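You operate a simulated robot arm through the tools that you are given. There is no shell and no other tool. Be economical: measure what you need, move in short steps, check, and stop when the job is done.

Carry out the task below with a simulated robot arm. There is one attempt and no reset: what you move stays moved.

JOB
Free the big reel to turn, so that the counter's green lamp lights.
Fine: stand the spare pad from the bolt guide in the long white tray before the big blue bolt is drawn; bolt out, then brake off; one press zeroes the counter; the brake's own pad and the two spares on the shelf stay. Set down upright: white brake pad.
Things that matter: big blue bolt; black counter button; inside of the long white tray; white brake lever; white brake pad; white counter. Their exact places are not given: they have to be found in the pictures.

Only the result counts: the job must be done as asked and must still hold three seconds after the hand-in. Knocking over, shifting, dropping, spilling or breaking anything else fails it.

ROBOT AND FRAMES
A 6-joint arm with a two-finger parallel gripper on a trunk, on a base that drives. Base frame: it is fixed to the floor where the robot stands at the start and does not move with it; the origin is under the middle of the robot, x ahead of it, y to its left, z up. Readings come in m, degrees, newtons and seconds.
With the tool pointing down near the work surface it reaches from about 0.12 to 0.84 m from the robot's upright axis, wherever it stands. Its first joint turns from -115.0 to 115.0 degrees. Places, roughly: big blue bolt [0.6, 0.2, 0.9]; black counter button [0.4, 0.7, 1.3]; inside of the long white tray [0.2, 1.4, 0.7]; white brake lever [0.3, 0.7, 0.9]; white brake pad [0.5, 1.5, 0.75]; white counter [0.4, 0.7, 1.3]. Payload 4.2 kg.
Tool frame: the origin (TCP) lies between the finger pads and is the grasp point; the fingertips stand 0.023 m ahead of it; z points along the fingers, y is the line along which they close. Largest opening 0.094 m; finger width 0.038, thickness 0.01; the body of the gripper, 0.054 by 0.096 m, starts 0.039 m behind the TCP.
Orientation is that of the tool frame in the base frame, as [roll, pitch, yaw] about the fixed x, y, z axes, in that order (R = Rz(yaw) Ry(pitch) Rx(roll)). With the fingers straight down and closing along the base's y, the tool's x points along the base's -x, its y along +y and its z along -z.

CONTROLS
- The arm moves only by the tool send_rows. Its argument "plan" is text: rows parted by semicolons, each of 7 numbers parted by spaces: the shift along the tool's x, y, z in m, then the turn, a rotation vector about the tool's x, y, z in degrees, then the opening, from 0 (shut) to 1 (fully open). In form: tx ty tz ax ay az gripper; .... A call has 1 to 8 rows; each row shifts and turns the commanded pose from where the row before left it, along the tool's axes as they then stand. A row lasts 0.2 s, in which the tool goes at most 0.05 m and 8.6 degrees; a call with a longer step from one row to the next is refused whole, and so is a gripper value outside its range. Where a pose cannot be reached the arm comes as near as it can. A force on the tool above 90 N (or 10 N above the force at the start of the call, whichever is more), or a blocked arm, ends the call early, and 0.2 s more pass. The fingers move at their own pace (about 0.108 m/s each) and stop on an object; they squeeze with about 36 N. The grip force told is the motor's: it shows also when the fingers shut on nothing. Time passes only in rows, and 0.2 s behind the last, so rows that do not move let the fingers close. It gives the time, the measured TCP pose, the force on the tool (base axes), the opening and the grip force at its end, in the units of the frame above (readings bear some noise), with the torque about the TCP (base axes, N m) and any sound that the robot's microphone picked up.
- Cameras (640 x 400 px; columns grow to the right, rows downward): "scene" is now at [0.2118, 0.2523, 1.3873]; the picture's right is [0.69, -0.72, 0.00], its down [-0.59, -0.56, -0.59] and it looks along [0.43, 0.41, -0.81] (base axes); focal length 214 px, centre (320, 200). "wrist" rides on the gripper at [0.086, 0.016, -0.074] in the tool frame; the picture's right is [-0.18, 0.98, 0.00], its down [-0.58, -0.11, -0.81] and it looks along [-0.79, -0.15, 0.59] (tool axes); focal length 243 px, centre (320, 200).
- get_image(camera): a new picture of that camera. No time passes.
- slide_trunk(by): slides the trunk up (or, below 0, down) by that many m; the arm and the scene camera ride with it, the base frame stays. It gives what a move gives, with no picture.
- roll_base(legs): drives the robot by 1 to 6 legs, each [ahead, turn to the left] in m and degrees, along the robot's own axes; the way and the turn of a leg run together, so that a leg with both is an arc; at most 1.5 m and 180 degrees a leg. The arm and the cameras ride along, it lands a little off, and it stops where it bumps. It gives what a move gives.
- head_to(pan, tilt): turns the head with the scene camera to pan (to the left, within 80 degrees either way) and tilt (down, from -29 to 69), counted from straight ahead of the robot. It gives what a move gives.
- point_at(camera, pixels): for up to 12 pixels [column, row] of the newest picture of that camera ("zoom" is the newest enlarged one), the place [x, y, z] in the base frame of the surface seen there, good to about 0.002 m, but the place of the scene camera against the robot may be out by one fixed shift of up to 0.012 m in any direction. No time passes.
- inspect(camera, box): a new picture of the part [left, top, right, bottom] of that camera's present view, enlarged. No time passes.
- hand_in(): hands the job in; it is judged then, once.

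Keep the steps short. Do not move on a guess: measure, check each grasp and each placing, and mend mistakes. In all there are 80 turns and 68 pictures (those below and enlarged ones count). Leave the gripper open and the arm clear of the work at the hand-in unless told otherwise, and finish with a single line.

The tools are called after "Call:" as name(argument=value, ...) on one line, values as JSON. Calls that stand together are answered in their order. send_rows: Moves the arm, as the interface text tells. Its arguments: {"type":"object","properties":{"plan":{"type":"string"}},"required":["plan"]} The other tools are called the same way: slide_trunk (by) slides the trunk up or down; roll_base (legs) drives the base; head_to (pan, tilt) turns the head that bears the scene camera; get_image (camera) takes a picture; point_at (camera, pixels) gives the place of the surface under pixels of a picture; inspect (camera, box) takes an enlarged picture of a part of a camera's view; hand_in () hands the job in.

At the start:

```text
t: 0.0
eef_pos: [0.259, 0.5461, 1.1503]
tcp_rot: [-179.9, 0.0, -179.9]
ft_force: [0.6, 0.6, -0.6]
torque: [0.02, 0.0, 0.02]
width: 0.0942
grip_force: 0.0
trunk travel left (down, up): [-0.769, 0.221]
robot x, y, heading: [0.0016, 0.0025, 0.1]
head pan, tilt: [43.6, 53.9]
```

scene: 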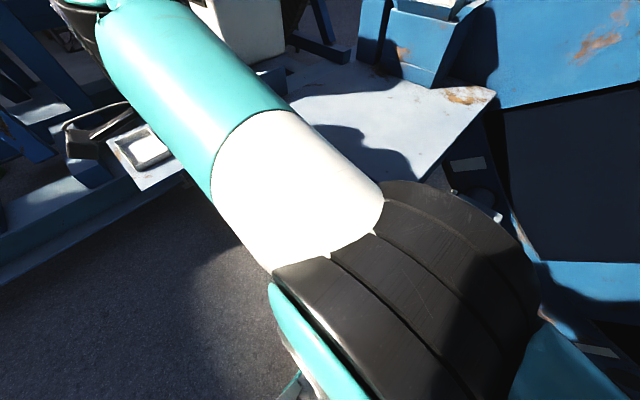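
wrist: 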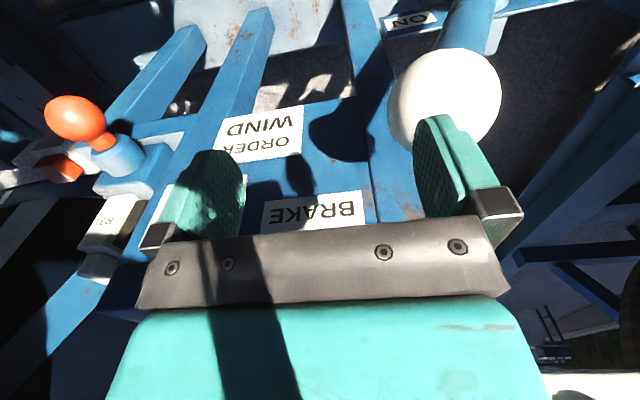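

The arm blocks part of the scene view, and the wrist shows "ORDER WIND", "BRAKE" and a white ball lever. I'll turn the head to look around first.

Call:
head_to(pan=75, tilt=25)

Call:
get_image(camera="scene")

Call:
head_to(pan=15, tilt=25)

Call:
get_image(camera="scene")

```text
t: 1.0
eef_pos: [0.258, 0.5457, 1.1494]
tcp_rot: [-180.0, 0.0, 180.0]
ft_force: [0.5, -1.0, 0.7]
torque: [0.04, -0.02, -0.01]
width: 0.0939
grip_force: 0.0
trunk travel left (down, up): [-0.769, 0.221]
robot x, y, heading: [-0.001, -0.0035, -0.2]
head pan, tilt: [75.0, 25.0]
```

```text
65 pictures are left
```

scene: 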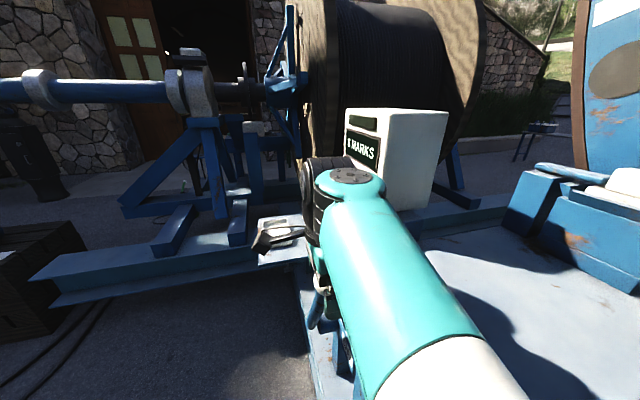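

```text
t: 2.3
eef_pos: [0.2587, 0.5453, 1.1506]
tcp_rot: [179.9, 0.0, 179.9]
ft_force: [0.3, 0.4, 0.0]
torque: [-0.03, 0.01, -0.02]
width: 0.0939
grip_force: 0.1
trunk travel left (down, up): [-0.769, 0.221]
robot x, y, heading: [0.0037, -0.0004, 0.1]
head pan, tilt: [15.0, 25.0]
```

```text
64 pictures are left
```

scene: 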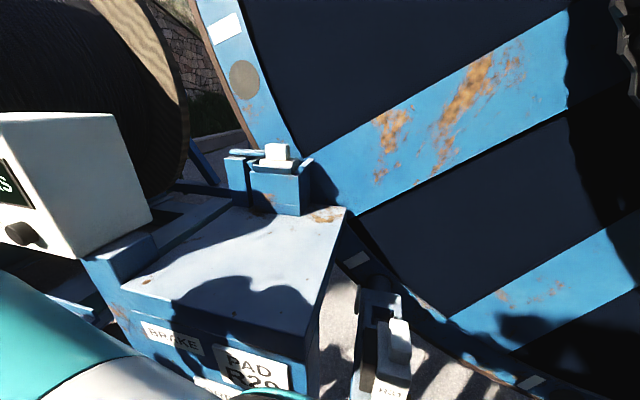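

I see the counter (white box, black knob), a brake (white pad in a shoe at ~(278,155)), and something white in a guide at (395,345). I'll enlarge those and look down at the bolt area.

Call:
inspect(camera="scene", box=[100, 260, 440, 400])

Call:
head_to(pan=10, tilt=60)

Call:
get_image(camera="scene")

Call:
get_image(camera="wrist")

```text
1.88 times, centred on (270, 330) of scene
```

zoom: 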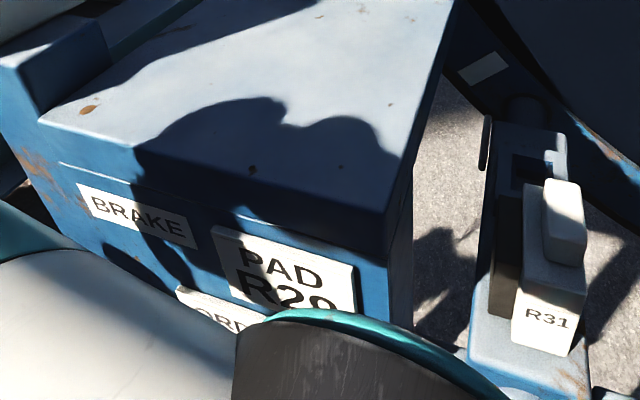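

```text
t: 3.3
eef_pos: [0.2574, 0.5452, 1.149]
tcp_rot: [180.0, 0.0, -179.9]
ft_force: [0.4, -0.2, 0.2]
torque: [-0.02, 0.04, 0.02]
width: 0.0937
grip_force: 0.0
trunk travel left (down, up): [-0.769, 0.221]
robot x, y, heading: [-0.003, 0.0013, -0.0]
head pan, tilt: [10.0, 60.0]
```

```text
62 pictures are left
```

scene: 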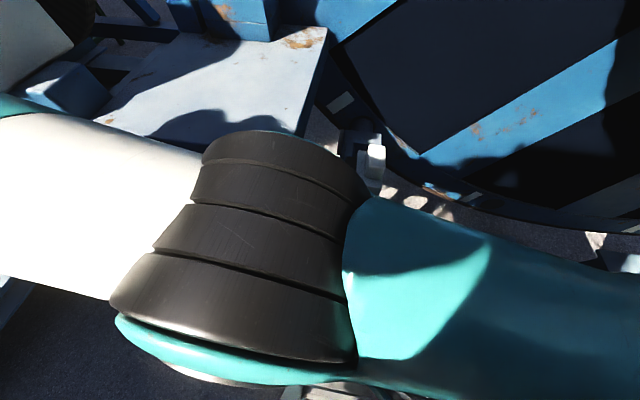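

```text
61 pictures are left
```

wrist: 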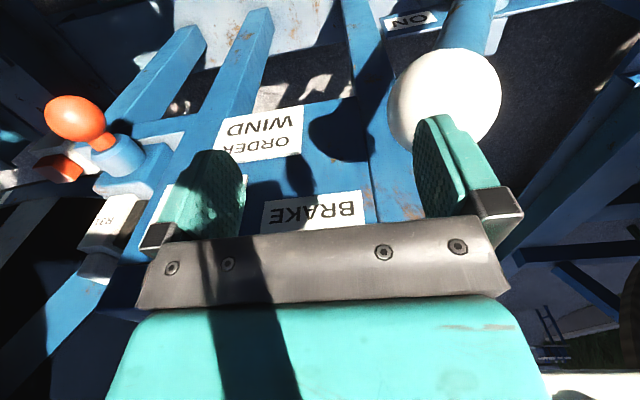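

The wrist view is upside down: white ball lever, an orange handle near a "R3x" guide, and labels. I need a picture without the arm in it. I'll check the free space to the right and the text on the labels.

Call:
inspect(camera="wrist", box=[0, 0, 320, 290])

Call:
head_to(pan=-45, tilt=30)

Call:
get_image(camera="scene")

```text
1.38 times, centred on (160, 145) of wrist
```

zoom: 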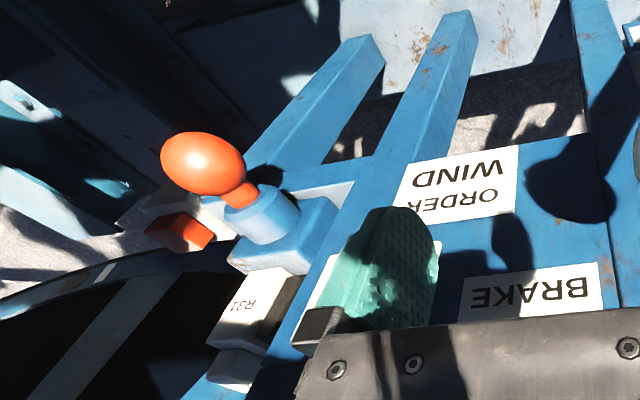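

```text
t: 4.5
eef_pos: [0.2584, 0.5454, 1.1504]
tcp_rot: [179.9, 0.0, -180.0]
ft_force: [0.9, 0.4, 0.2]
torque: [-0.04, -0.02, -0.02]
width: 0.0941
grip_force: 0.1
trunk travel left (down, up): [-0.769, 0.221]
robot x, y, heading: [0.0047, 0.0003, 0.0]
head pan, tilt: [-45.0, 30.0]
```

```text
59 pictures are left
```

scene: 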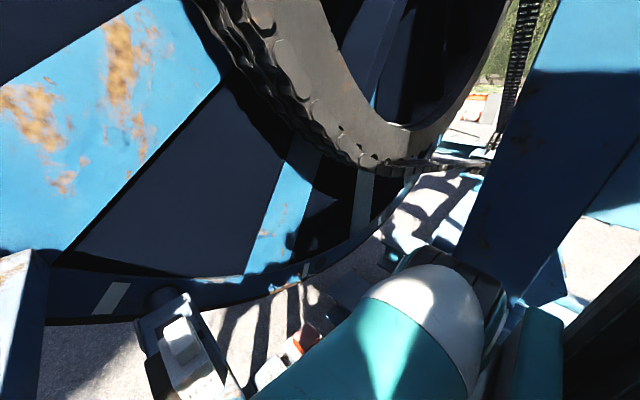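

Next I measure the wrist view: ball, orange handle, guide, pad and labels.

Call:
point_at(camera="wrist", pixels=[[440, 90], [75, 118], [58, 168], [112, 222], [118, 150], [262, 130], [315, 210], [408, 20], [100, 270], [250, 40], [300, 240], [470, 20]])

Call:
point_at(camera="scene", pixels=[[185, 340], [170, 310], [300, 345], [205, 385], [160, 298], [110, 295], [270, 370], [305, 272]])

```text
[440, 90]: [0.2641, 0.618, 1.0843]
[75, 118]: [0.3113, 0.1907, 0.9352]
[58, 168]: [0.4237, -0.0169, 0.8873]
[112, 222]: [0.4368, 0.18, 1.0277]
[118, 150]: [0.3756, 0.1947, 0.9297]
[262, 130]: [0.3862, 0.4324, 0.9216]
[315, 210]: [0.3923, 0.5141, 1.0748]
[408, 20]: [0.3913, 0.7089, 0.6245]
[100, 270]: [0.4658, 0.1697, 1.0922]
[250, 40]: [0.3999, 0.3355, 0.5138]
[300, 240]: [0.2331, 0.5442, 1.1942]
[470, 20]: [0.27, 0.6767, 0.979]
```

```text
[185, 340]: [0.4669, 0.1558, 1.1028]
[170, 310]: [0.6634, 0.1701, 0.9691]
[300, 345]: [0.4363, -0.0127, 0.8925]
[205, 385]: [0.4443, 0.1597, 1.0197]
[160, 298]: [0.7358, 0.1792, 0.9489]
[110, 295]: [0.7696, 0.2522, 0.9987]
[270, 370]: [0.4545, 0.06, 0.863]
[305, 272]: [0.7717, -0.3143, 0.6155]
```

The orange ball (0.31, 0.19, 0.935) looks like the bolt's handle, with pad R31 standing in its guide at about (0.45, 0.17, 1.05). The white ball (0.26, 0.62, 1.08) is the brake lever. The robot will have to move, so I'll look left and right for free floor.

Call:
head_to(pan=80, tilt=45)

Call:
get_image(camera="scene")

Call:
point_at(camera="scene", pixels=[[30, 150], [100, 300], [200, 180], [280, 160], [30, 380], [100, 200], [250, 250], [290, 80], [10, 60], [180, 380]])

Call:
head_to(pan=-80, tilt=45)

Call:
get_image(camera="scene")

```text
t: 6.6
eef_pos: [0.2583, 0.5448, 1.1488]
tcp_rot: [180.0, 0.0, 180.0]
ft_force: [0.3, 0.7, 1.0]
torque: [0.02, 0.03, 0.03]
width: 0.0939
grip_force: 0.2
trunk travel left (down, up): [-0.769, 0.221]
robot x, y, heading: [0.0001, -0.0005, 0.0]
head pan, tilt: [80.0, 45.0]
```

```text
58 pictures are left
```

scene: 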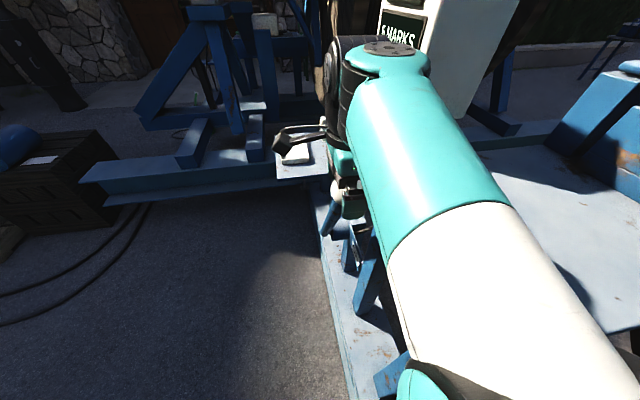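

```text
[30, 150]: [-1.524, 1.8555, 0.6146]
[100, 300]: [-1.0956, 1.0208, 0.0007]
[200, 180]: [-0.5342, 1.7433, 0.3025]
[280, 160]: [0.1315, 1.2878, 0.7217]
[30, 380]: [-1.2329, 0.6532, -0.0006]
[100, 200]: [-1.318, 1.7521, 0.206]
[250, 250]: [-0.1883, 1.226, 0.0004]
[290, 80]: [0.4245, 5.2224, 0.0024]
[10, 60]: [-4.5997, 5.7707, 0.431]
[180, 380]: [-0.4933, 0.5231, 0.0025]
```

```text
t: 9.0
eef_pos: [0.2585, 0.5445, 1.1498]
tcp_rot: [180.0, 0.1, -180.0]
ft_force: [-0.6, 0.2, -0.5]
torque: [0.06, 0.0, 0.01]
width: 0.094
grip_force: 0.1
trunk travel left (down, up): [-0.769, 0.221]
robot x, y, heading: [0.003, 0.0, 0.2]
head pan, tilt: [-80.0, 45.0]
```

```text
57 pictures are left
```

scene: 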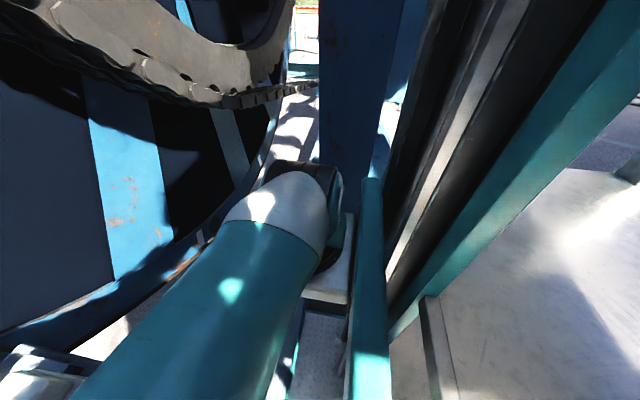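

The floor to the rear left is clear ((-0.5,0.5) to (-0.2,1.2)), and a tray-like object shows at (0.13,1.29,0.72). I'll back off a short way, which gives an overview and room to turn.

Call:
roll_base(legs=[[-0.2, 0]])

Call:
head_to(pan=60, tilt=45)

Call:
get_image(camera="scene")

```text
t: 10.6
eef_pos: [0.0585, 0.5465, 1.1493]
tcp_rot: [180.0, 0.1, 180.0]
ft_force: [0.7, 0.2, 0.0]
torque: [0.02, 0.02, 0.02]
width: 0.0941
grip_force: 0.0
trunk travel left (down, up): [-0.769, 0.221]
robot x, y, heading: [-0.1995, -0.001, -0.0]
head pan, tilt: [-80.0, 45.0]
```

```text
t: 12.9
eef_pos: [0.0583, 0.5445, 1.1501]
tcp_rot: [-179.9, 0.1, -179.9]
ft_force: [-0.2, 0.2, 0.6]
torque: [0.02, 0.05, 0.0]
width: 0.0938
grip_force: 0.1
trunk travel left (down, up): [-0.769, 0.221]
robot x, y, heading: [-0.2008, -0.0002, -0.1]
head pan, tilt: [60.0, 45.0]
```

```text
56 pictures are left
```

scene: 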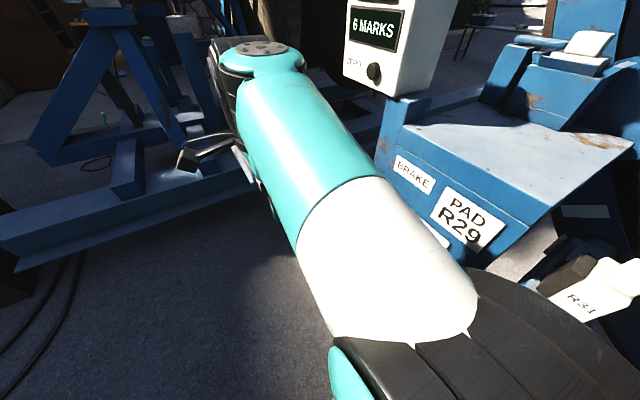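

Now I back up further, turn left, drive along +y to about y=0.72, and turn back to heading 0.

Call:
roll_base(legs=[[-0.25, 0], [0, 90], [0.72, 0], [0, -90]])

Call:
head_to(pan=10, tilt=45)

Call:
get_image(camera="scene")

Call:
get_image(camera="wrist")

```text
t: 17.2
eef_pos: [-0.7848, 0.5024, 1.152]
tcp_rot: [179.4, 0.0, -121.2]
ft_force: [0.6, 0.1, 0.4]
torque: [-0.01, -0.03, -0.01]
width: 0.094
grip_force: 0.0
trunk travel left (down, up): [-0.769, 0.221]
robot x, y, heading: [-0.4578, 0.0027, 58.5]
head pan, tilt: [60.0, 45.0]
stopped in leg 2: the robot was blocked; the commanded pose is now the measured one
```

```text
t: 18.3
eef_pos: [-0.7844, 0.5031, 1.1512]
tcp_rot: [179.5, -0.1, -121.1]
ft_force: [-0.2, 0.3, 0.9]
torque: [0.04, -0.01, -0.03]
width: 0.094
grip_force: 0.0
trunk travel left (down, up): [-0.769, 0.221]
robot x, y, heading: [-0.4602, 0.0072, 58.6]
head pan, tilt: [10.0, 45.0]
```

```text
55 pictures are left
```

scene: 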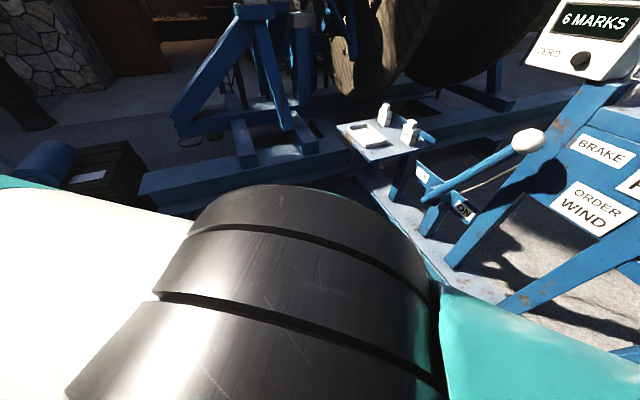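

```text
54 pictures are left
```

wrist: 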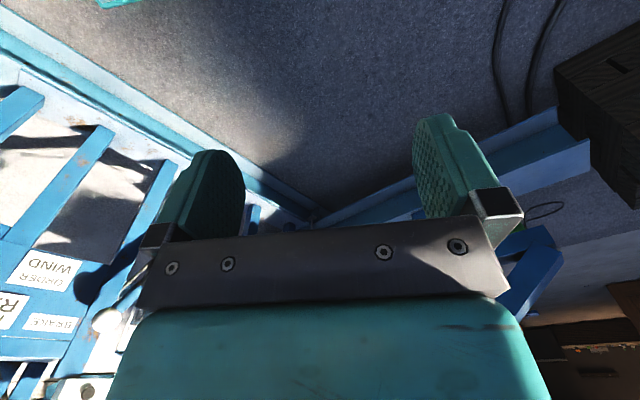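

The turn was blocked at 58°. The shelf with the tray and two spare pads is in clear view at (370,140). I'll look around for what blocked it.

Call:
head_to(pan=80, tilt=50)

Call:
get_image(camera="scene")

Call:
head_to(pan=-70, tilt=50)

Call:
get_image(camera="scene")

```text
t: 19.8
eef_pos: [-0.7838, 0.5017, 1.1521]
tcp_rot: [179.6, -0.1, -121.1]
ft_force: [0.7, 0.9, -0.5]
torque: [0.0, 0.0, 0.01]
width: 0.0938
grip_force: 0.1
trunk travel left (down, up): [-0.769, 0.221]
robot x, y, heading: [-0.4572, 0.0026, 58.3]
head pan, tilt: [80.0, 50.0]
```

```text
53 pictures are left
```

scene: 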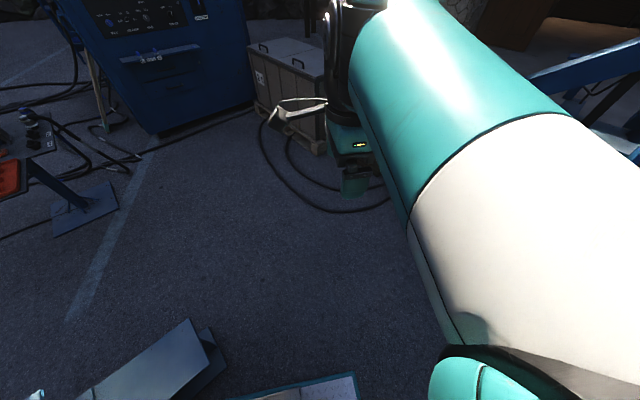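

```text
t: 22.1
eef_pos: [-0.7843, 0.5035, 1.1514]
tcp_rot: [179.5, 0.0, -121.0]
ft_force: [-0.3, 0.6, -0.4]
torque: [-0.04, -0.02, 0.0]
width: 0.0938
grip_force: 0.1
trunk travel left (down, up): [-0.769, 0.221]
robot x, y, heading: [-0.4575, 0.0033, 58.6]
head pan, tilt: [-70.0, 50.0]
```

```text
52 pictures are left
```

scene: 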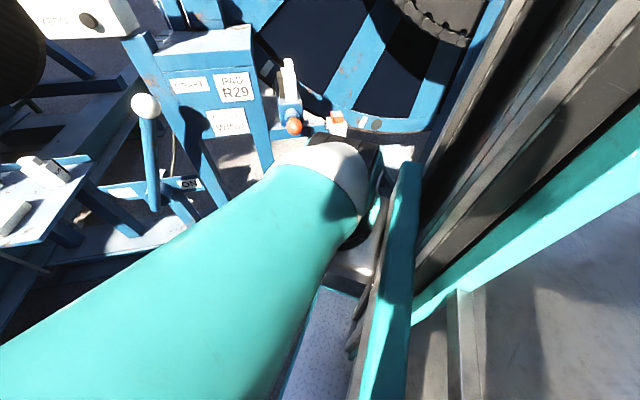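

Something low (a blue-grey block) stands close behind the robot's left. I'll measure the floor obstacles there and the rail ahead.

Call:
head_to(pan=80, tilt=68)

Call:
get_image(camera="scene")

Call:
point_at(camera="scene", pixels=[[190, 255], [110, 320], [240, 330], [150, 380], [330, 330], [290, 390], [215, 270], [40, 390], [30, 170], [340, 380]])

Call:
head_to(pan=-10, tilt=40)

Call:
get_image(camera="scene")

```text
t: 24.4
eef_pos: [-0.7839, 0.5034, 1.1525]
tcp_rot: [179.4, 0.0, -121.1]
ft_force: [-0.4, 0.9, 0.7]
torque: [0.03, -0.02, 0.03]
width: 0.0941
grip_force: 0.0
trunk travel left (down, up): [-0.769, 0.221]
robot x, y, heading: [-0.4576, 0.0048, 59.1]
head pan, tilt: [80.0, 68.0]
```

```text
51 pictures are left
```

scene: 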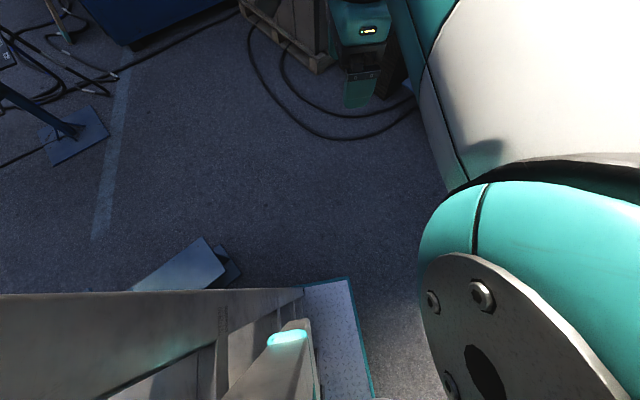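

```text
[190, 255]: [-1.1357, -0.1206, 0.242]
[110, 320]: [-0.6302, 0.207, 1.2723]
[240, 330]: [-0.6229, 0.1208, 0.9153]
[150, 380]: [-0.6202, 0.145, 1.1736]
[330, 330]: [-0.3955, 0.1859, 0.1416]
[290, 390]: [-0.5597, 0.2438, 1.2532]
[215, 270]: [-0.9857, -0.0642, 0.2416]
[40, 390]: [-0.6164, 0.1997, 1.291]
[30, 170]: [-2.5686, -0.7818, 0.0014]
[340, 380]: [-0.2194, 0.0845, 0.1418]
```

```text
t: 26.1
eef_pos: [-0.785, 0.5026, 1.1526]
tcp_rot: [179.5, 0.0, -121.1]
ft_force: [-0.1, -0.5, -0.4]
torque: [-0.02, 0.02, -0.02]
width: 0.0938
grip_force: 0.1
trunk travel left (down, up): [-0.769, 0.221]
robot x, y, heading: [-0.462, 0.0054, 58.4]
head pan, tilt: [-10.0, 40.0]
```

```text
50 pictures are left
```

scene: 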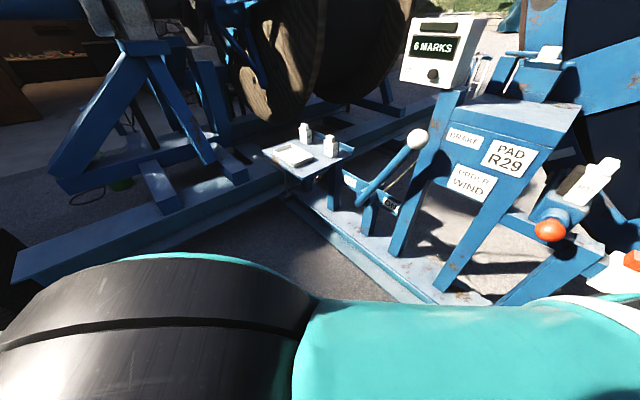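

A low block near (-1.0,-0.1) likely stopped the base's rear. The overview is now very clear, so I'll measure rail, shelf, tray, pads, lever, bolt and counter.

Call:
point_at(camera="scene", pixels=[[290, 200], [400, 285], [440, 300], [120, 245], [265, 152], [295, 155], [305, 130], [330, 143], [355, 150], [417, 138], [432, 75], [550, 230]])

Call:
inspect(camera="scene", box=[250, 100, 450, 225])

Call:
inspect(camera="scene", box=[440, 100, 640, 300])

```text
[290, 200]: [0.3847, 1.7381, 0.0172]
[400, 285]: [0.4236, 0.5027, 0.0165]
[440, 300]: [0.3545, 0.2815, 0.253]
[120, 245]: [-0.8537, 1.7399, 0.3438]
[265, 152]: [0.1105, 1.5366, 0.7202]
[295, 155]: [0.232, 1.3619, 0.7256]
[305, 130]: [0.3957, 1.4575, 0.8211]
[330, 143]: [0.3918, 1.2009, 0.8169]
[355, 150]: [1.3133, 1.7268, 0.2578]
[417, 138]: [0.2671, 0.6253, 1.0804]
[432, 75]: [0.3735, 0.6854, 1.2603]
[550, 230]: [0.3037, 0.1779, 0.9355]
```

```text
3.20 times, centred on (350, 162) of scene
```

zoom: 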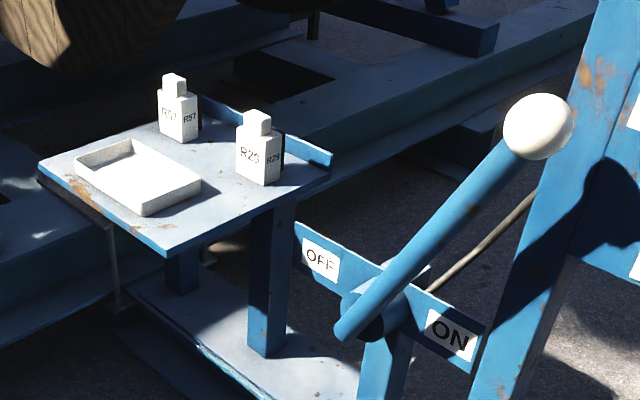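

```text
2.00 times, centred on (540, 200) of scene
```

zoom: 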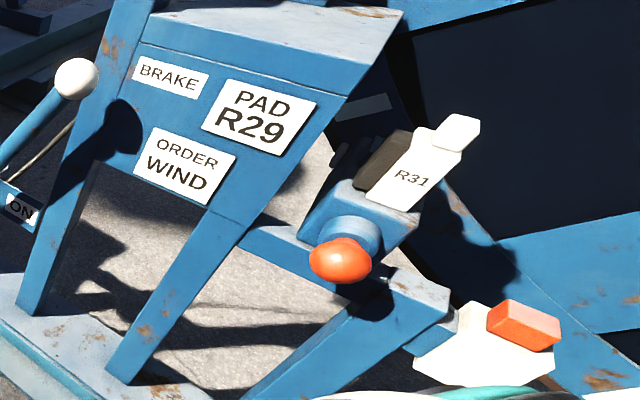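

The layout is clear now. The lever swings from ON (toward -y) to OFF (toward +y). The bolt has an orange ball handle facing -x, and pad R31 stands in the guide. Before driving closer I check where the elbow is.

Call:
point_at(camera="scene", pixels=[[200, 262], [310, 300], [100, 340], [400, 310], [600, 310], [280, 380], [620, 390], [290, 158]])

Call:
roll_base(legs=[[0.3, 0]])

Call:
get_image(camera="scene")

```text
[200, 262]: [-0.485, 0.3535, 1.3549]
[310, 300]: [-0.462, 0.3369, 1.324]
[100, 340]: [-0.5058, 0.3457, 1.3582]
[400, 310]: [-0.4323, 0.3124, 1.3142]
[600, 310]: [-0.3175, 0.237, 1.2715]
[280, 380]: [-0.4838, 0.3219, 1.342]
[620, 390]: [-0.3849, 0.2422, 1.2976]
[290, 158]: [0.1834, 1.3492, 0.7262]
```

```text
t: 28.1
eef_pos: [-0.6283, 0.7594, 1.152]
tcp_rot: [179.5, 0.1, -121.0]
ft_force: [-0.5, 0.8, -0.8]
torque: [-0.01, 0.0, 0.01]
width: 0.0941
grip_force: 0.1
trunk travel left (down, up): [-0.769, 0.221]
robot x, y, heading: [-0.3011, 0.2601, 58.5]
head pan, tilt: [-10.0, 40.0]
```

```text
47 pictures are left
```

scene: 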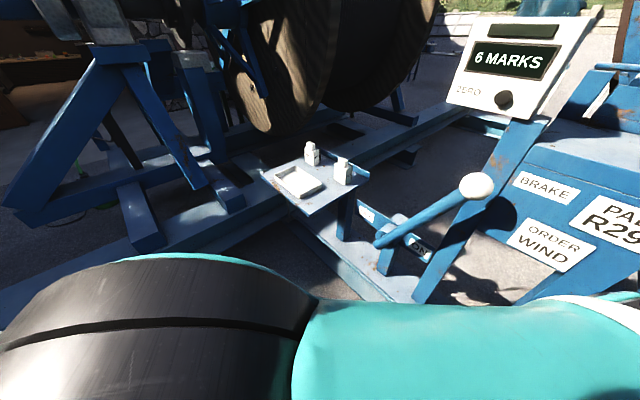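

The elbow reaches only about 0.3 m ahead of the robot's axis. I measure the near rail edge and the lever's pivot so I can choose a standing place near (-0.1, 0.7).

Call:
point_at(camera="scene", pixels=[[330, 265], [375, 295], [300, 240], [390, 240], [385, 262], [420, 245], [335, 215], [478, 183], [298, 182], [365, 218]])

Call:
inspect(camera="scene", box=[250, 130, 450, 310])

```text
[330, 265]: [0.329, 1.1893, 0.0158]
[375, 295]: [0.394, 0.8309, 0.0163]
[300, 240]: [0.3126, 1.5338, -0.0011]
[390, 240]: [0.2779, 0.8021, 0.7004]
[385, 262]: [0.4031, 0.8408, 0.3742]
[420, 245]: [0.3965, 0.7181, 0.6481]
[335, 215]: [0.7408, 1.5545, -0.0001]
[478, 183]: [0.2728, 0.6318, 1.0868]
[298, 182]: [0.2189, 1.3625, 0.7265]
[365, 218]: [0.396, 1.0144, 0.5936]
```

```text
2.22 times, centred on (350, 220) of scene
```

zoom: 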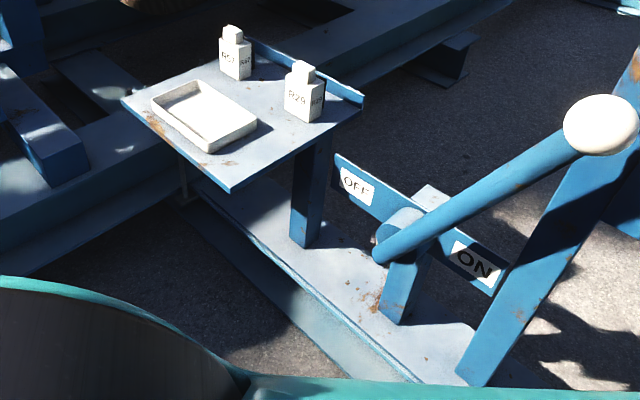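

The rail's near edge is at x≈0.31, so there is floor room. I drive on 0.42 m and turn back to heading 30°, from where everything should be in reach.

Call:
roll_base(legs=[[0.42, 0], [0, -28.5]])

Call:
head_to(pan=-45, tilt=45)

Call:
get_image(camera="scene")

```text
t: 31.9
eef_pos: [-0.2054, 1.2021, 1.1543]
tcp_rot: [179.5, 0.1, -142.8]
ft_force: [0.1, -0.5, -0.3]
torque: [-0.03, -0.02, 0.01]
width: 0.0942
grip_force: 0.1
trunk travel left (down, up): [-0.769, 0.221]
robot x, y, heading: [-0.0861, 0.6183, 37.0]
head pan, tilt: [-10.0, 40.0]
stopped in leg 2: the robot was blocked; the commanded pose is now the measured one
```

```text
t: 32.9
eef_pos: [-0.2052, 1.2018, 1.1554]
tcp_rot: [179.5, 0.1, -143.0]
ft_force: [0.1, -0.2, 0.1]
torque: [0.01, 0.01, 0.0]
width: 0.094
grip_force: 0.1
trunk travel left (down, up): [-0.769, 0.221]
robot x, y, heading: [-0.0855, 0.6171, 36.8]
head pan, tilt: [-45.0, 45.0]
```

```text
45 pictures are left
```

scene: 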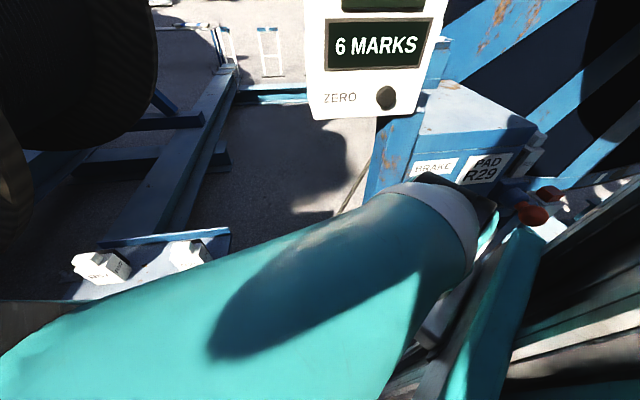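

Blocked at 37°, and the shoulder seems close to something. I check clearances.

Call:
point_at(camera="scene", pixels=[[440, 200], [465, 240], [480, 210], [530, 212], [545, 193], [430, 178], [385, 97], [350, 45], [470, 170], [400, 190]])

Call:
inspect(camera="scene", box=[380, 140, 640, 340])

Call:
get_image(camera="wrist")

```text
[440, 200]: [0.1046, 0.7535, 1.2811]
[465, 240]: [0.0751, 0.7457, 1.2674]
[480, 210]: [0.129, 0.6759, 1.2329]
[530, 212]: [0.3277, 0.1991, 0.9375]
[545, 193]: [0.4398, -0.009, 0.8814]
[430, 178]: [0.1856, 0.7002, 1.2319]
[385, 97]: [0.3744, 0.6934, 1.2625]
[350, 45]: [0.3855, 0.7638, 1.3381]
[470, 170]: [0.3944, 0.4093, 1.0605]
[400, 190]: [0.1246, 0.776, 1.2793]
```

```text
2.00 times, centred on (510, 240) of scene
```

zoom: 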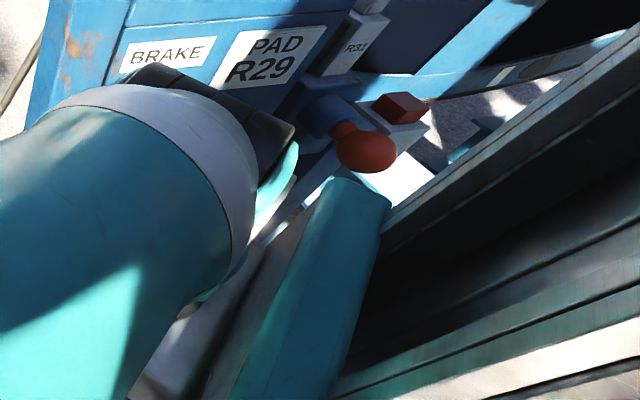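

```text
43 pictures are left
```

wrist: 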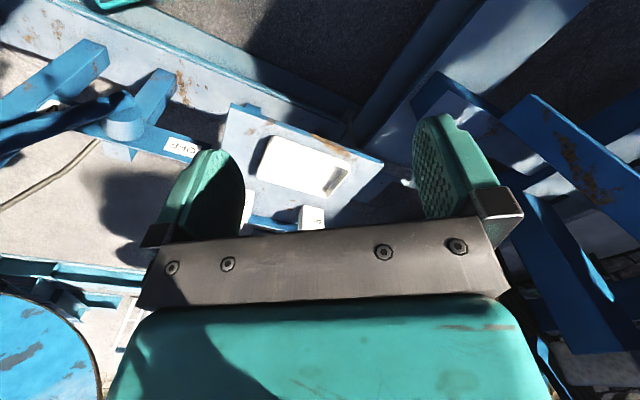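

The shoulder (about 0.28 m from the axis) has come near the lever ball. I back off and re-stand slightly further left, about (-0.13, 0.72), keeping the same heading.

Call:
roll_base(legs=[[-0.09, 0], [0, 43], [0.17, 0], [0, -46]])

Call:
head_to(pan=-35, tilt=45)

Call:
get_image(camera="scene")

Call:
get_image(camera="wrist")

```text
t: 39.1
eef_pos: [-0.2019, 1.318, 1.1557]
tcp_rot: [179.3, 0.0, -147.0]
ft_force: [-0.2, -0.1, -0.2]
torque: [-0.03, -0.02, 0.03]
width: 0.094
grip_force: 0.0
trunk travel left (down, up): [-0.769, 0.221]
robot x, y, heading: [-0.1264, 0.7254, 32.9]
head pan, tilt: [-45.0, 45.0]
```

```text
t: 39.9
eef_pos: [-0.2016, 1.318, 1.1552]
tcp_rot: [179.3, 0.1, -146.9]
ft_force: [-1.3, 0.4, 0.1]
torque: [0.01, -0.03, 0.02]
width: 0.094
grip_force: 0.0
trunk travel left (down, up): [-0.769, 0.221]
robot x, y, heading: [-0.1285, 0.7263, 33.0]
head pan, tilt: [-35.0, 45.0]
```

```text
42 pictures are left
```

scene: 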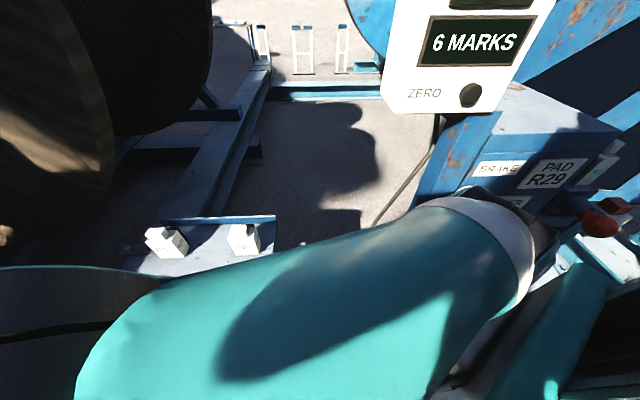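

```text
41 pictures are left
```

wrist: 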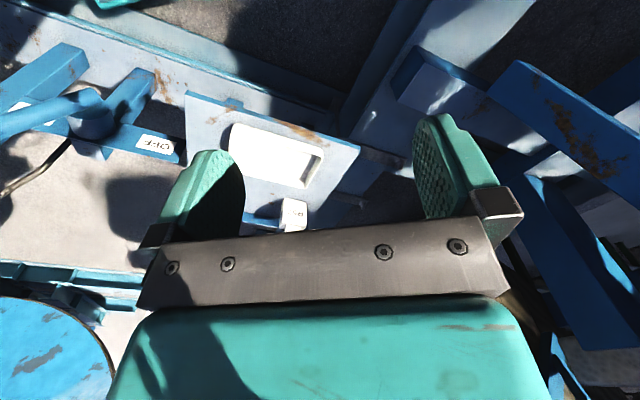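

Standing well now. From the wrist picture I measure the tray (corners near (235,125), (325,150), (305,188), (228,165)) and the shelf pads. From the scene I measure the counter.

Call:
inspect(camera="wrist", box=[180, 80, 380, 240])

Call:
point_at(camera="wrist", pixels=[[240, 127], [320, 150], [303, 186], [275, 155], [256, 148], [290, 165], [295, 215], [215, 100], [355, 150], [152, 145], [95, 110]])

Call:
point_at(camera="scene", pixels=[[470, 95], [395, 60], [395, 105], [490, 105], [548, 10], [440, 10], [400, 8], [165, 240], [240, 238], [600, 225], [595, 170], [575, 190]])

Call:
slide_trunk(by=0.2)

```text
2.50 times, centred on (280, 160) of wrist
```

zoom: 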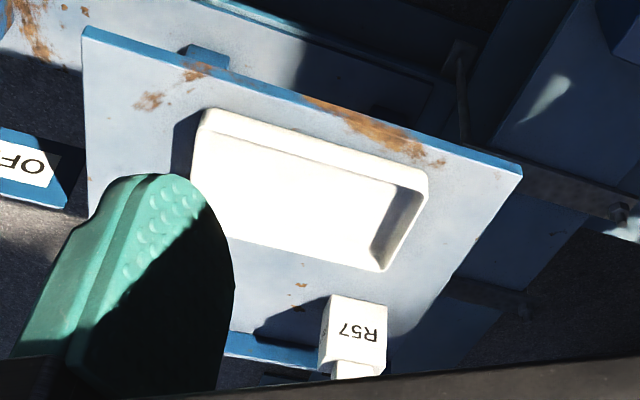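

```text
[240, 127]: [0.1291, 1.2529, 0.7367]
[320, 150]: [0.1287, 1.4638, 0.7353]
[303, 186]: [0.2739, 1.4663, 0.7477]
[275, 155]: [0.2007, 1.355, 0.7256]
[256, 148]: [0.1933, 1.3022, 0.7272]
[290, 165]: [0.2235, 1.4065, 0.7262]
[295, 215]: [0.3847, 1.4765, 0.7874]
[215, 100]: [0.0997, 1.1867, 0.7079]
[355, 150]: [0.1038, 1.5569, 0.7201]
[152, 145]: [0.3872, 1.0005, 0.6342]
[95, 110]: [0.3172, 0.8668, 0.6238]
```

```text
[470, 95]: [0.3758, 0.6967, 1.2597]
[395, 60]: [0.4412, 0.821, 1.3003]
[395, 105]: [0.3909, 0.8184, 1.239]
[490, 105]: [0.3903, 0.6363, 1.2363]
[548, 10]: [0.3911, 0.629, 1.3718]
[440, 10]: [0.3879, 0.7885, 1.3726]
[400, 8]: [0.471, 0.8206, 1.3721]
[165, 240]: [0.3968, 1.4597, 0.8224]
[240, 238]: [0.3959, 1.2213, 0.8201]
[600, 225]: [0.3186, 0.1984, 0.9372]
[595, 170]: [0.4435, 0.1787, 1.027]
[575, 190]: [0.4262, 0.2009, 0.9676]
```

```text
t: 42.0
eef_pos: [-0.2024, 1.3185, 1.355]
tcp_rot: [179.3, 0.0, -146.9]
ft_force: [0.4, -0.3, 0.5]
torque: [-0.01, 0.01, 0.01]
width: 0.0942
grip_force: 0.0
trunk travel left (down, up): [-0.969, 0.021]
robot x, y, heading: [-0.1294, 0.7317, 32.8]
head pan, tilt: [-35.0, 45.0]
```

The tray interior centre is (0.20,1.355) with floor z 0.726 and rim 0.747. Now I lift the tool over the counter's height and start swinging it, first up 0.15 m and then toward (0.2,1.25).

Call:
send_rows(plan="0 0 -0.05 0 0 0 1;0 0 -0.05 0 0 0 1;0 0 -0.05 0 0 0 1;-0.0332 -0.0306 0 0 0 0 1;-0.0332 -0.0306 0 0 0 0 1;-0.0332 -0.0306 0 0 0 0 1;-0.0332 -0.0306 0 0 0 0 1;-0.0332 -0.0306 0 0 0 0 1")

Call:
get_image(camera="scene")

```text
t: 43.8
eef_pos: [0.0397, 1.2464, 1.4879]
tcp_rot: [179.2, 0.1, -146.8]
ft_force: [0.1, 0.9, -0.2]
torque: [-0.03, 0.02, 0.0]
width: 0.094
grip_force: 0.0
out of reach, approached as far as the arm can: row 2, 3
trunk travel left (down, up): [-0.969, 0.021]
robot x, y, heading: [-0.1247, 0.7302, 32.9]
head pan, tilt: [-35.0, 45.0]
```

```text
39 pictures are left
```

scene: 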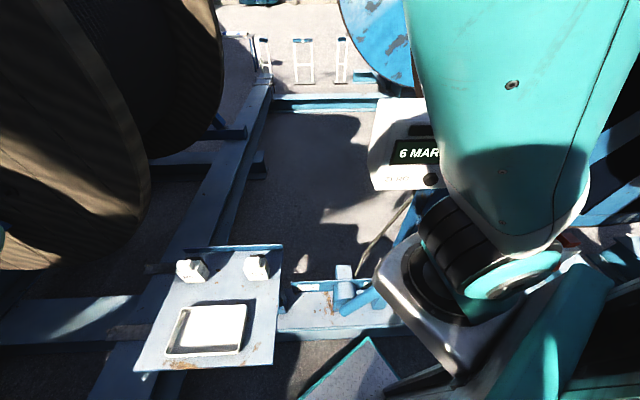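

The arm swung up cleanly and the tool is at z 1.488. I check the counter's top and the lever's place, then go on.

Call:
point_at(camera="scene", pixels=[[400, 103], [415, 118], [385, 150], [345, 272], [365, 300]])

Call:
send_rows(plan="-0.0023 -0.0474 0 0 0 0 1;-0.0023 -0.0474 0 0 0 0 1;-0.0023 -0.0474 0 0 0 0 1;-0.0023 -0.0474 0 0 0 0 1;-0.0023 -0.0474 0 0 0 0 1;-0.0023 -0.0474 0 0 0 0 1")

```text
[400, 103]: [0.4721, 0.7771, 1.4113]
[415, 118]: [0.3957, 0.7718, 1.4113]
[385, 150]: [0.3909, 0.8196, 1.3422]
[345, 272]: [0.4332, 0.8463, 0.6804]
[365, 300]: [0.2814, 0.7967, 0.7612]
```

```text
t: 45.2
eef_pos: [0.206, 1.016, 1.4831]
tcp_rot: [179.3, 0.0, -146.9]
ft_force: [-0.8, 0.6, -0.3]
torque: [0.0, 0.01, -0.05]
width: 0.0939
grip_force: 0.1
trunk travel left (down, up): [-0.969, 0.021]
robot x, y, heading: [-0.1234, 0.73, 33.0]
head pan, tilt: [-35.0, 45.0]
```

The tips clear the counter top (1.411) by 5 cm. I continue over it and then toward -y.

Call:
send_rows(plan="-0.0023 -0.0456 0 0 0 0 1;-0.0023 -0.0456 0 0 0 0 1;-0.0023 -0.0456 0 0 0 0 1;-0.0023 -0.0456 0 0 0 0 1;-0.0023 -0.0456 0 0 0 0 1;-0.0023 -0.0456 0 0 0 0 1;-0.0023 -0.0456 0 0 0 0 1;-0.0023 -0.0456 0 0 0 0 1")

Call:
send_rows(plan="0.0256 -0.0394 0 0 0 0 1;0.0256 -0.0394 0 0 0 0 1;0.0256 -0.0394 0 0 0 0 1;0.0256 -0.0394 0 0 0 0 1;0.0256 -0.0394 0 0 0 0 1;0.0256 -0.0394 0 0 0 0 1;0.0256 -0.0394 0 0 0 0 1;0.0256 -0.0394 0 0 0 0 1")

Call:
get_image(camera="wrist")

Call:
get_image(camera="scene")

```text
t: 47.0
eef_pos: [0.4356, 0.7343, 1.4752]
tcp_rot: [179.2, 0.1, -146.9]
ft_force: [-0.5, 0.2, -0.1]
torque: [0.03, 0.02, 0.0]
width: 0.094
grip_force: 0.0
out of reach, approached as far as the arm can: row 2, 3
trunk travel left (down, up): [-0.969, 0.021]
robot x, y, heading: [-0.1269, 0.7293, 32.7]
head pan, tilt: [-35.0, 45.0]
```

```text
t: 48.8
eef_pos: [0.4334, 0.3586, 1.4703]
tcp_rot: [179.3, 0.1, -147.0]
ft_force: [-1.0, 0.8, 0.2]
torque: [-0.03, 0.03, -0.02]
width: 0.0938
grip_force: 0.0
trunk travel left (down, up): [-0.969, 0.021]
robot x, y, heading: [-0.1267, 0.7294, 32.7]
head pan, tilt: [-35.0, 45.0]
```

```text
38 pictures are left
```

wrist: 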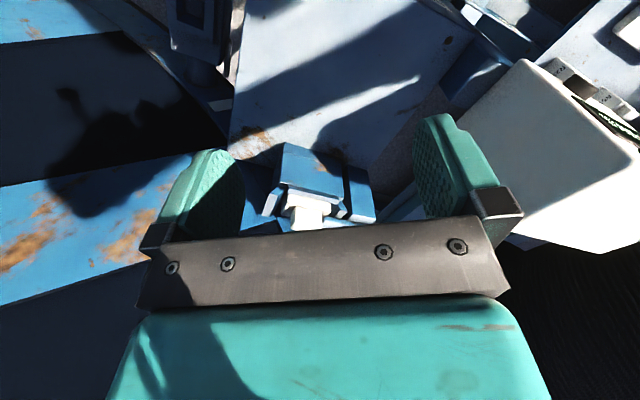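

```text
37 pictures are left
```

scene: 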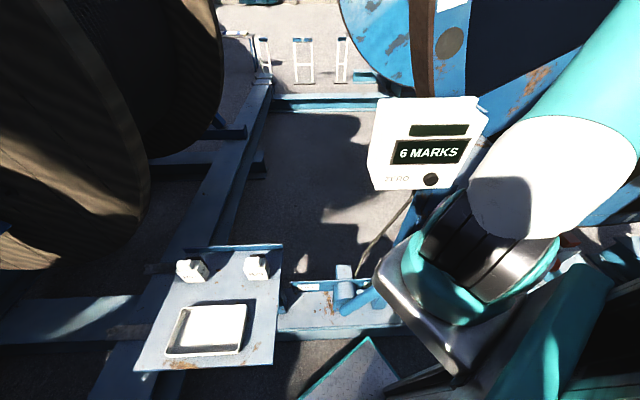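

Now I back the tool to about (0.28,0.16) and square it to yaw 180 so that the wrist camera looks along +x at the pad.

Call:
send_rows(plan="0.039 -0.0143 0 0 0 0 1;0.039 -0.0143 0 0 0 0 1;0.039 -0.0143 0 0 0 0 1;0.039 -0.0143 0 0 0 0 1;0.039 -0.0143 0 0 0 0 1;0.039 -0.0143 0 0 0 0 1;0 0 0 0 0 8.3 1;0 0 0 0 0 8.3 1")

Call:
send_rows(plan="0 0 0.04 0 0 8.3 1;0 0 0.04 0 0 8.1 1;0 0 0.04 0 0 0 1")

Call:
get_image(camera="wrist")

```text
t: 50.6
eef_pos: [0.2853, 0.1874, 1.463]
tcp_rot: [179.3, -0.2, -163.7]
ft_force: [-0.5, 0.4, 0.7]
torque: [0.01, 0.0, 0.03]
width: 0.0942
grip_force: 0.1
out of reach, approached as far as the arm can: row 5, 6
trunk travel left (down, up): [-0.969, 0.021]
robot x, y, heading: [-0.1265, 0.7289, 32.8]
head pan, tilt: [-35.0, 45.0]
```

```text
t: 51.4
eef_pos: [0.2933, 0.1853, 1.3419]
tcp_rot: [179.4, -0.4, -179.9]
ft_force: [0.6, 0.0, 0.3]
torque: [-0.03, -0.02, -0.03]
width: 0.0938
grip_force: 0.0
out of reach, approached as far as the arm can: row 3
trunk travel left (down, up): [-0.969, 0.021]
robot x, y, heading: [-0.1267, 0.7264, 32.8]
head pan, tilt: [-35.0, 45.0]
```

```text
36 pictures are left
```

wrist: 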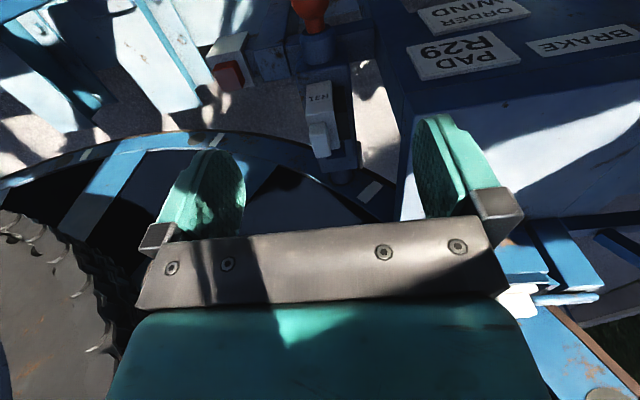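

Pad R31 shows at (318,95), with its neck at (320,140). I'll enlarge that area and measure it.

Call:
inspect(camera="wrist", box=[250, 0, 410, 200])

Call:
point_at(camera="wrist", pixels=[[318, 100], [308, 90], [330, 90], [320, 128], [319, 145], [312, 140], [327, 145], [335, 100], [345, 100], [315, 50], [320, 20], [340, 165]])

```text
2.00 times, centred on (330, 100) of wrist
```

zoom: 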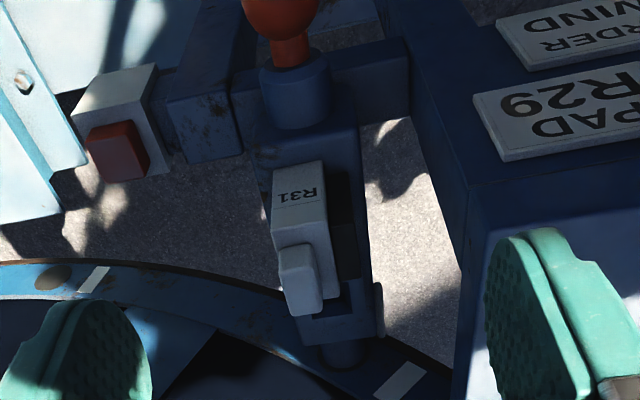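

```text
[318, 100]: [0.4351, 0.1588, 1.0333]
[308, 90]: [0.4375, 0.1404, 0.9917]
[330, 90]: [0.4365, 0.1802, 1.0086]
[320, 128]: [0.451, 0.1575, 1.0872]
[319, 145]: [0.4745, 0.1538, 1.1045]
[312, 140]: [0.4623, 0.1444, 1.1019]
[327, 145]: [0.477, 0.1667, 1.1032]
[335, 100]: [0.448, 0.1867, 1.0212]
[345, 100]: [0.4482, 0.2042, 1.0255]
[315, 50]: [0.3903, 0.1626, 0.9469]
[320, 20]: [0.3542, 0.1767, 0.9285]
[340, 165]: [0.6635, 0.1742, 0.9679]
```

The neck stands at x≈0.451–0.48, y≈0.144–0.168, top z≈1.103. I take a few finer points on the enlarged picture for the neck's extent, body top and lining.

Call:
point_at(camera="zoom", pixels=[[284, 275], [314, 275], [290, 310], [318, 308], [320, 240], [328, 275], [345, 260], [345, 190], [275, 200], [324, 180], [300, 185], [350, 295]])

```text
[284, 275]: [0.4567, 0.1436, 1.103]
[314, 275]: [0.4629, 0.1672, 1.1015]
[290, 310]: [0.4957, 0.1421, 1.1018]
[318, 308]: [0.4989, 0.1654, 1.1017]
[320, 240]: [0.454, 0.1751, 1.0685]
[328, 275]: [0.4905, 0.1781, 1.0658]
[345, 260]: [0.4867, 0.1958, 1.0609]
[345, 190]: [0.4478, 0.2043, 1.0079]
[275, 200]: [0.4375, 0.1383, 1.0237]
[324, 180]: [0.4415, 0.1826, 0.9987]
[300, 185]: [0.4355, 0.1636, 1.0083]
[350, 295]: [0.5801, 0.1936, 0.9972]
```

The neck centre is (0.476,0.1555), 25 mm wide in y, with body top at z≈1.067. I move over it at z 1.34 and go partway down.

Call:
send_rows(plan="-0.0455 -0.0075 0 0 0 0 0.7;-0.0455 -0.0075 0 0 0 0 0.7;-0.0455 -0.0075 0 0 0 0 0.7;-0.0455 -0.0075 0 0 0 0 0.7;0 0 0.045 0 0 0 0.7;0 0 0.045 0 0 0 0.7;0 0 0.045 0 0 0 0.7;0 0 0 0 0 0 0.7")

Call:
get_image(camera="wrist")

```text
t: 53.2
eef_pos: [0.4172, 0.1953, 1.2008]
tcp_rot: [179.3, -0.4, -179.9]
ft_force: [-1.7, 0.3, 0.1]
torque: [-0.03, 0.0, 0.02]
width: 0.0659
grip_force: 0.0
out of reach, approached as far as the arm can: row 2, 3, 4
trunk travel left (down, up): [-0.969, 0.021]
robot x, y, heading: [-0.1281, 0.7315, 32.8]
head pan, tilt: [-35.0, 45.0]
```

```text
34 pictures are left
```

wrist: 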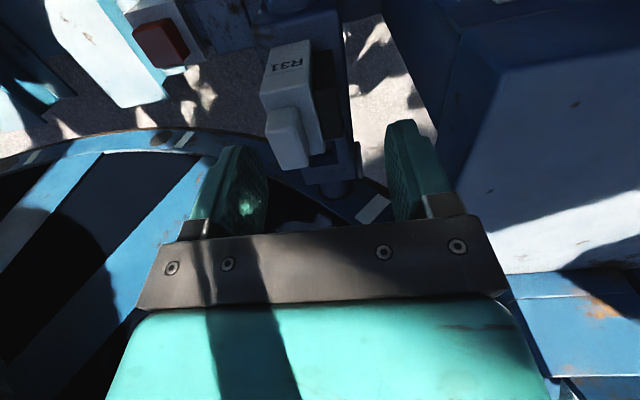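

The reach gave out at (0.417,0.195) because the trunk is too high for it. I lift and back the tool, lower the trunk 0.2 m, and try again at a better height.

Call:
send_rows(plan="0.02 0 -0.04 0 0 0 0.7;0.02 0 -0.04 0 0 0 0.7;0.02 0 -0.04 0 0 0 0.7;0.02 0 -0.03 0 0 0 0.7")

Call:
slide_trunk(by=-0.18)

Call:
get_image(camera="scene")

```text
t: 54.2
eef_pos: [0.337, 0.1937, 1.3531]
tcp_rot: [179.3, -0.3, -179.9]
ft_force: [0.2, 0.2, 1.2]
torque: [-0.01, 0.04, -0.03]
width: 0.0657
grip_force: 0.0
trunk travel left (down, up): [-0.969, 0.021]
robot x, y, heading: [-0.1281, 0.7285, 32.7]
head pan, tilt: [-35.0, 45.0]
```

```text
t: 56.2
eef_pos: [0.3374, 0.1938, 1.1725]
tcp_rot: [179.4, -0.5, -179.9]
ft_force: [-0.1, -0.2, 0.5]
torque: [0.03, -0.01, 0.03]
width: 0.0655
grip_force: 0.0
trunk travel left (down, up): [-0.789, 0.201]
robot x, y, heading: [-0.1263, 0.7251, 32.7]
head pan, tilt: [-35.0, 45.0]
```

```text
33 pictures are left
```

scene: 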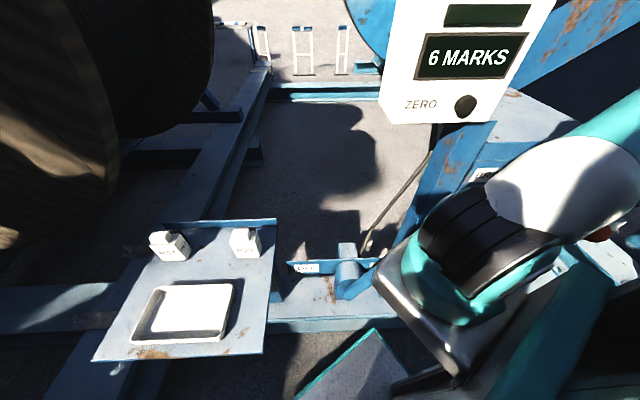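

Now I move over the neck at z≈1.17.

Call:
send_rows(plan="-0.0345 -0.0095 0 0 0 0 0.7;-0.0345 -0.0095 0 0 0 0 0.7;-0.0345 -0.0095 0 0 0 0 0.7;-0.0345 -0.0095 0 0 0 0 0.7;0 0 0 0 0 0 0.7")

Call:
get_image(camera="wrist")

```text
t: 57.4
eef_pos: [0.4311, 0.205, 1.1572]
tcp_rot: [179.3, -0.4, 180.0]
ft_force: [0.2, 0.1, 0.4]
torque: [0.02, 0.0, -0.01]
width: 0.0656
grip_force: 0.2
out of reach, approached as far as the arm can: row 2, 3, 4
trunk travel left (down, up): [-0.789, 0.201]
robot x, y, heading: [-0.1241, 0.7272, 32.9]
head pan, tilt: [-35.0, 45.0]
```

```text
32 pictures are left
```

wrist: 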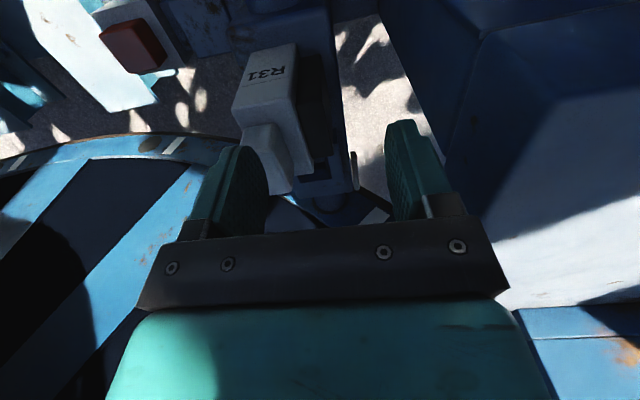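

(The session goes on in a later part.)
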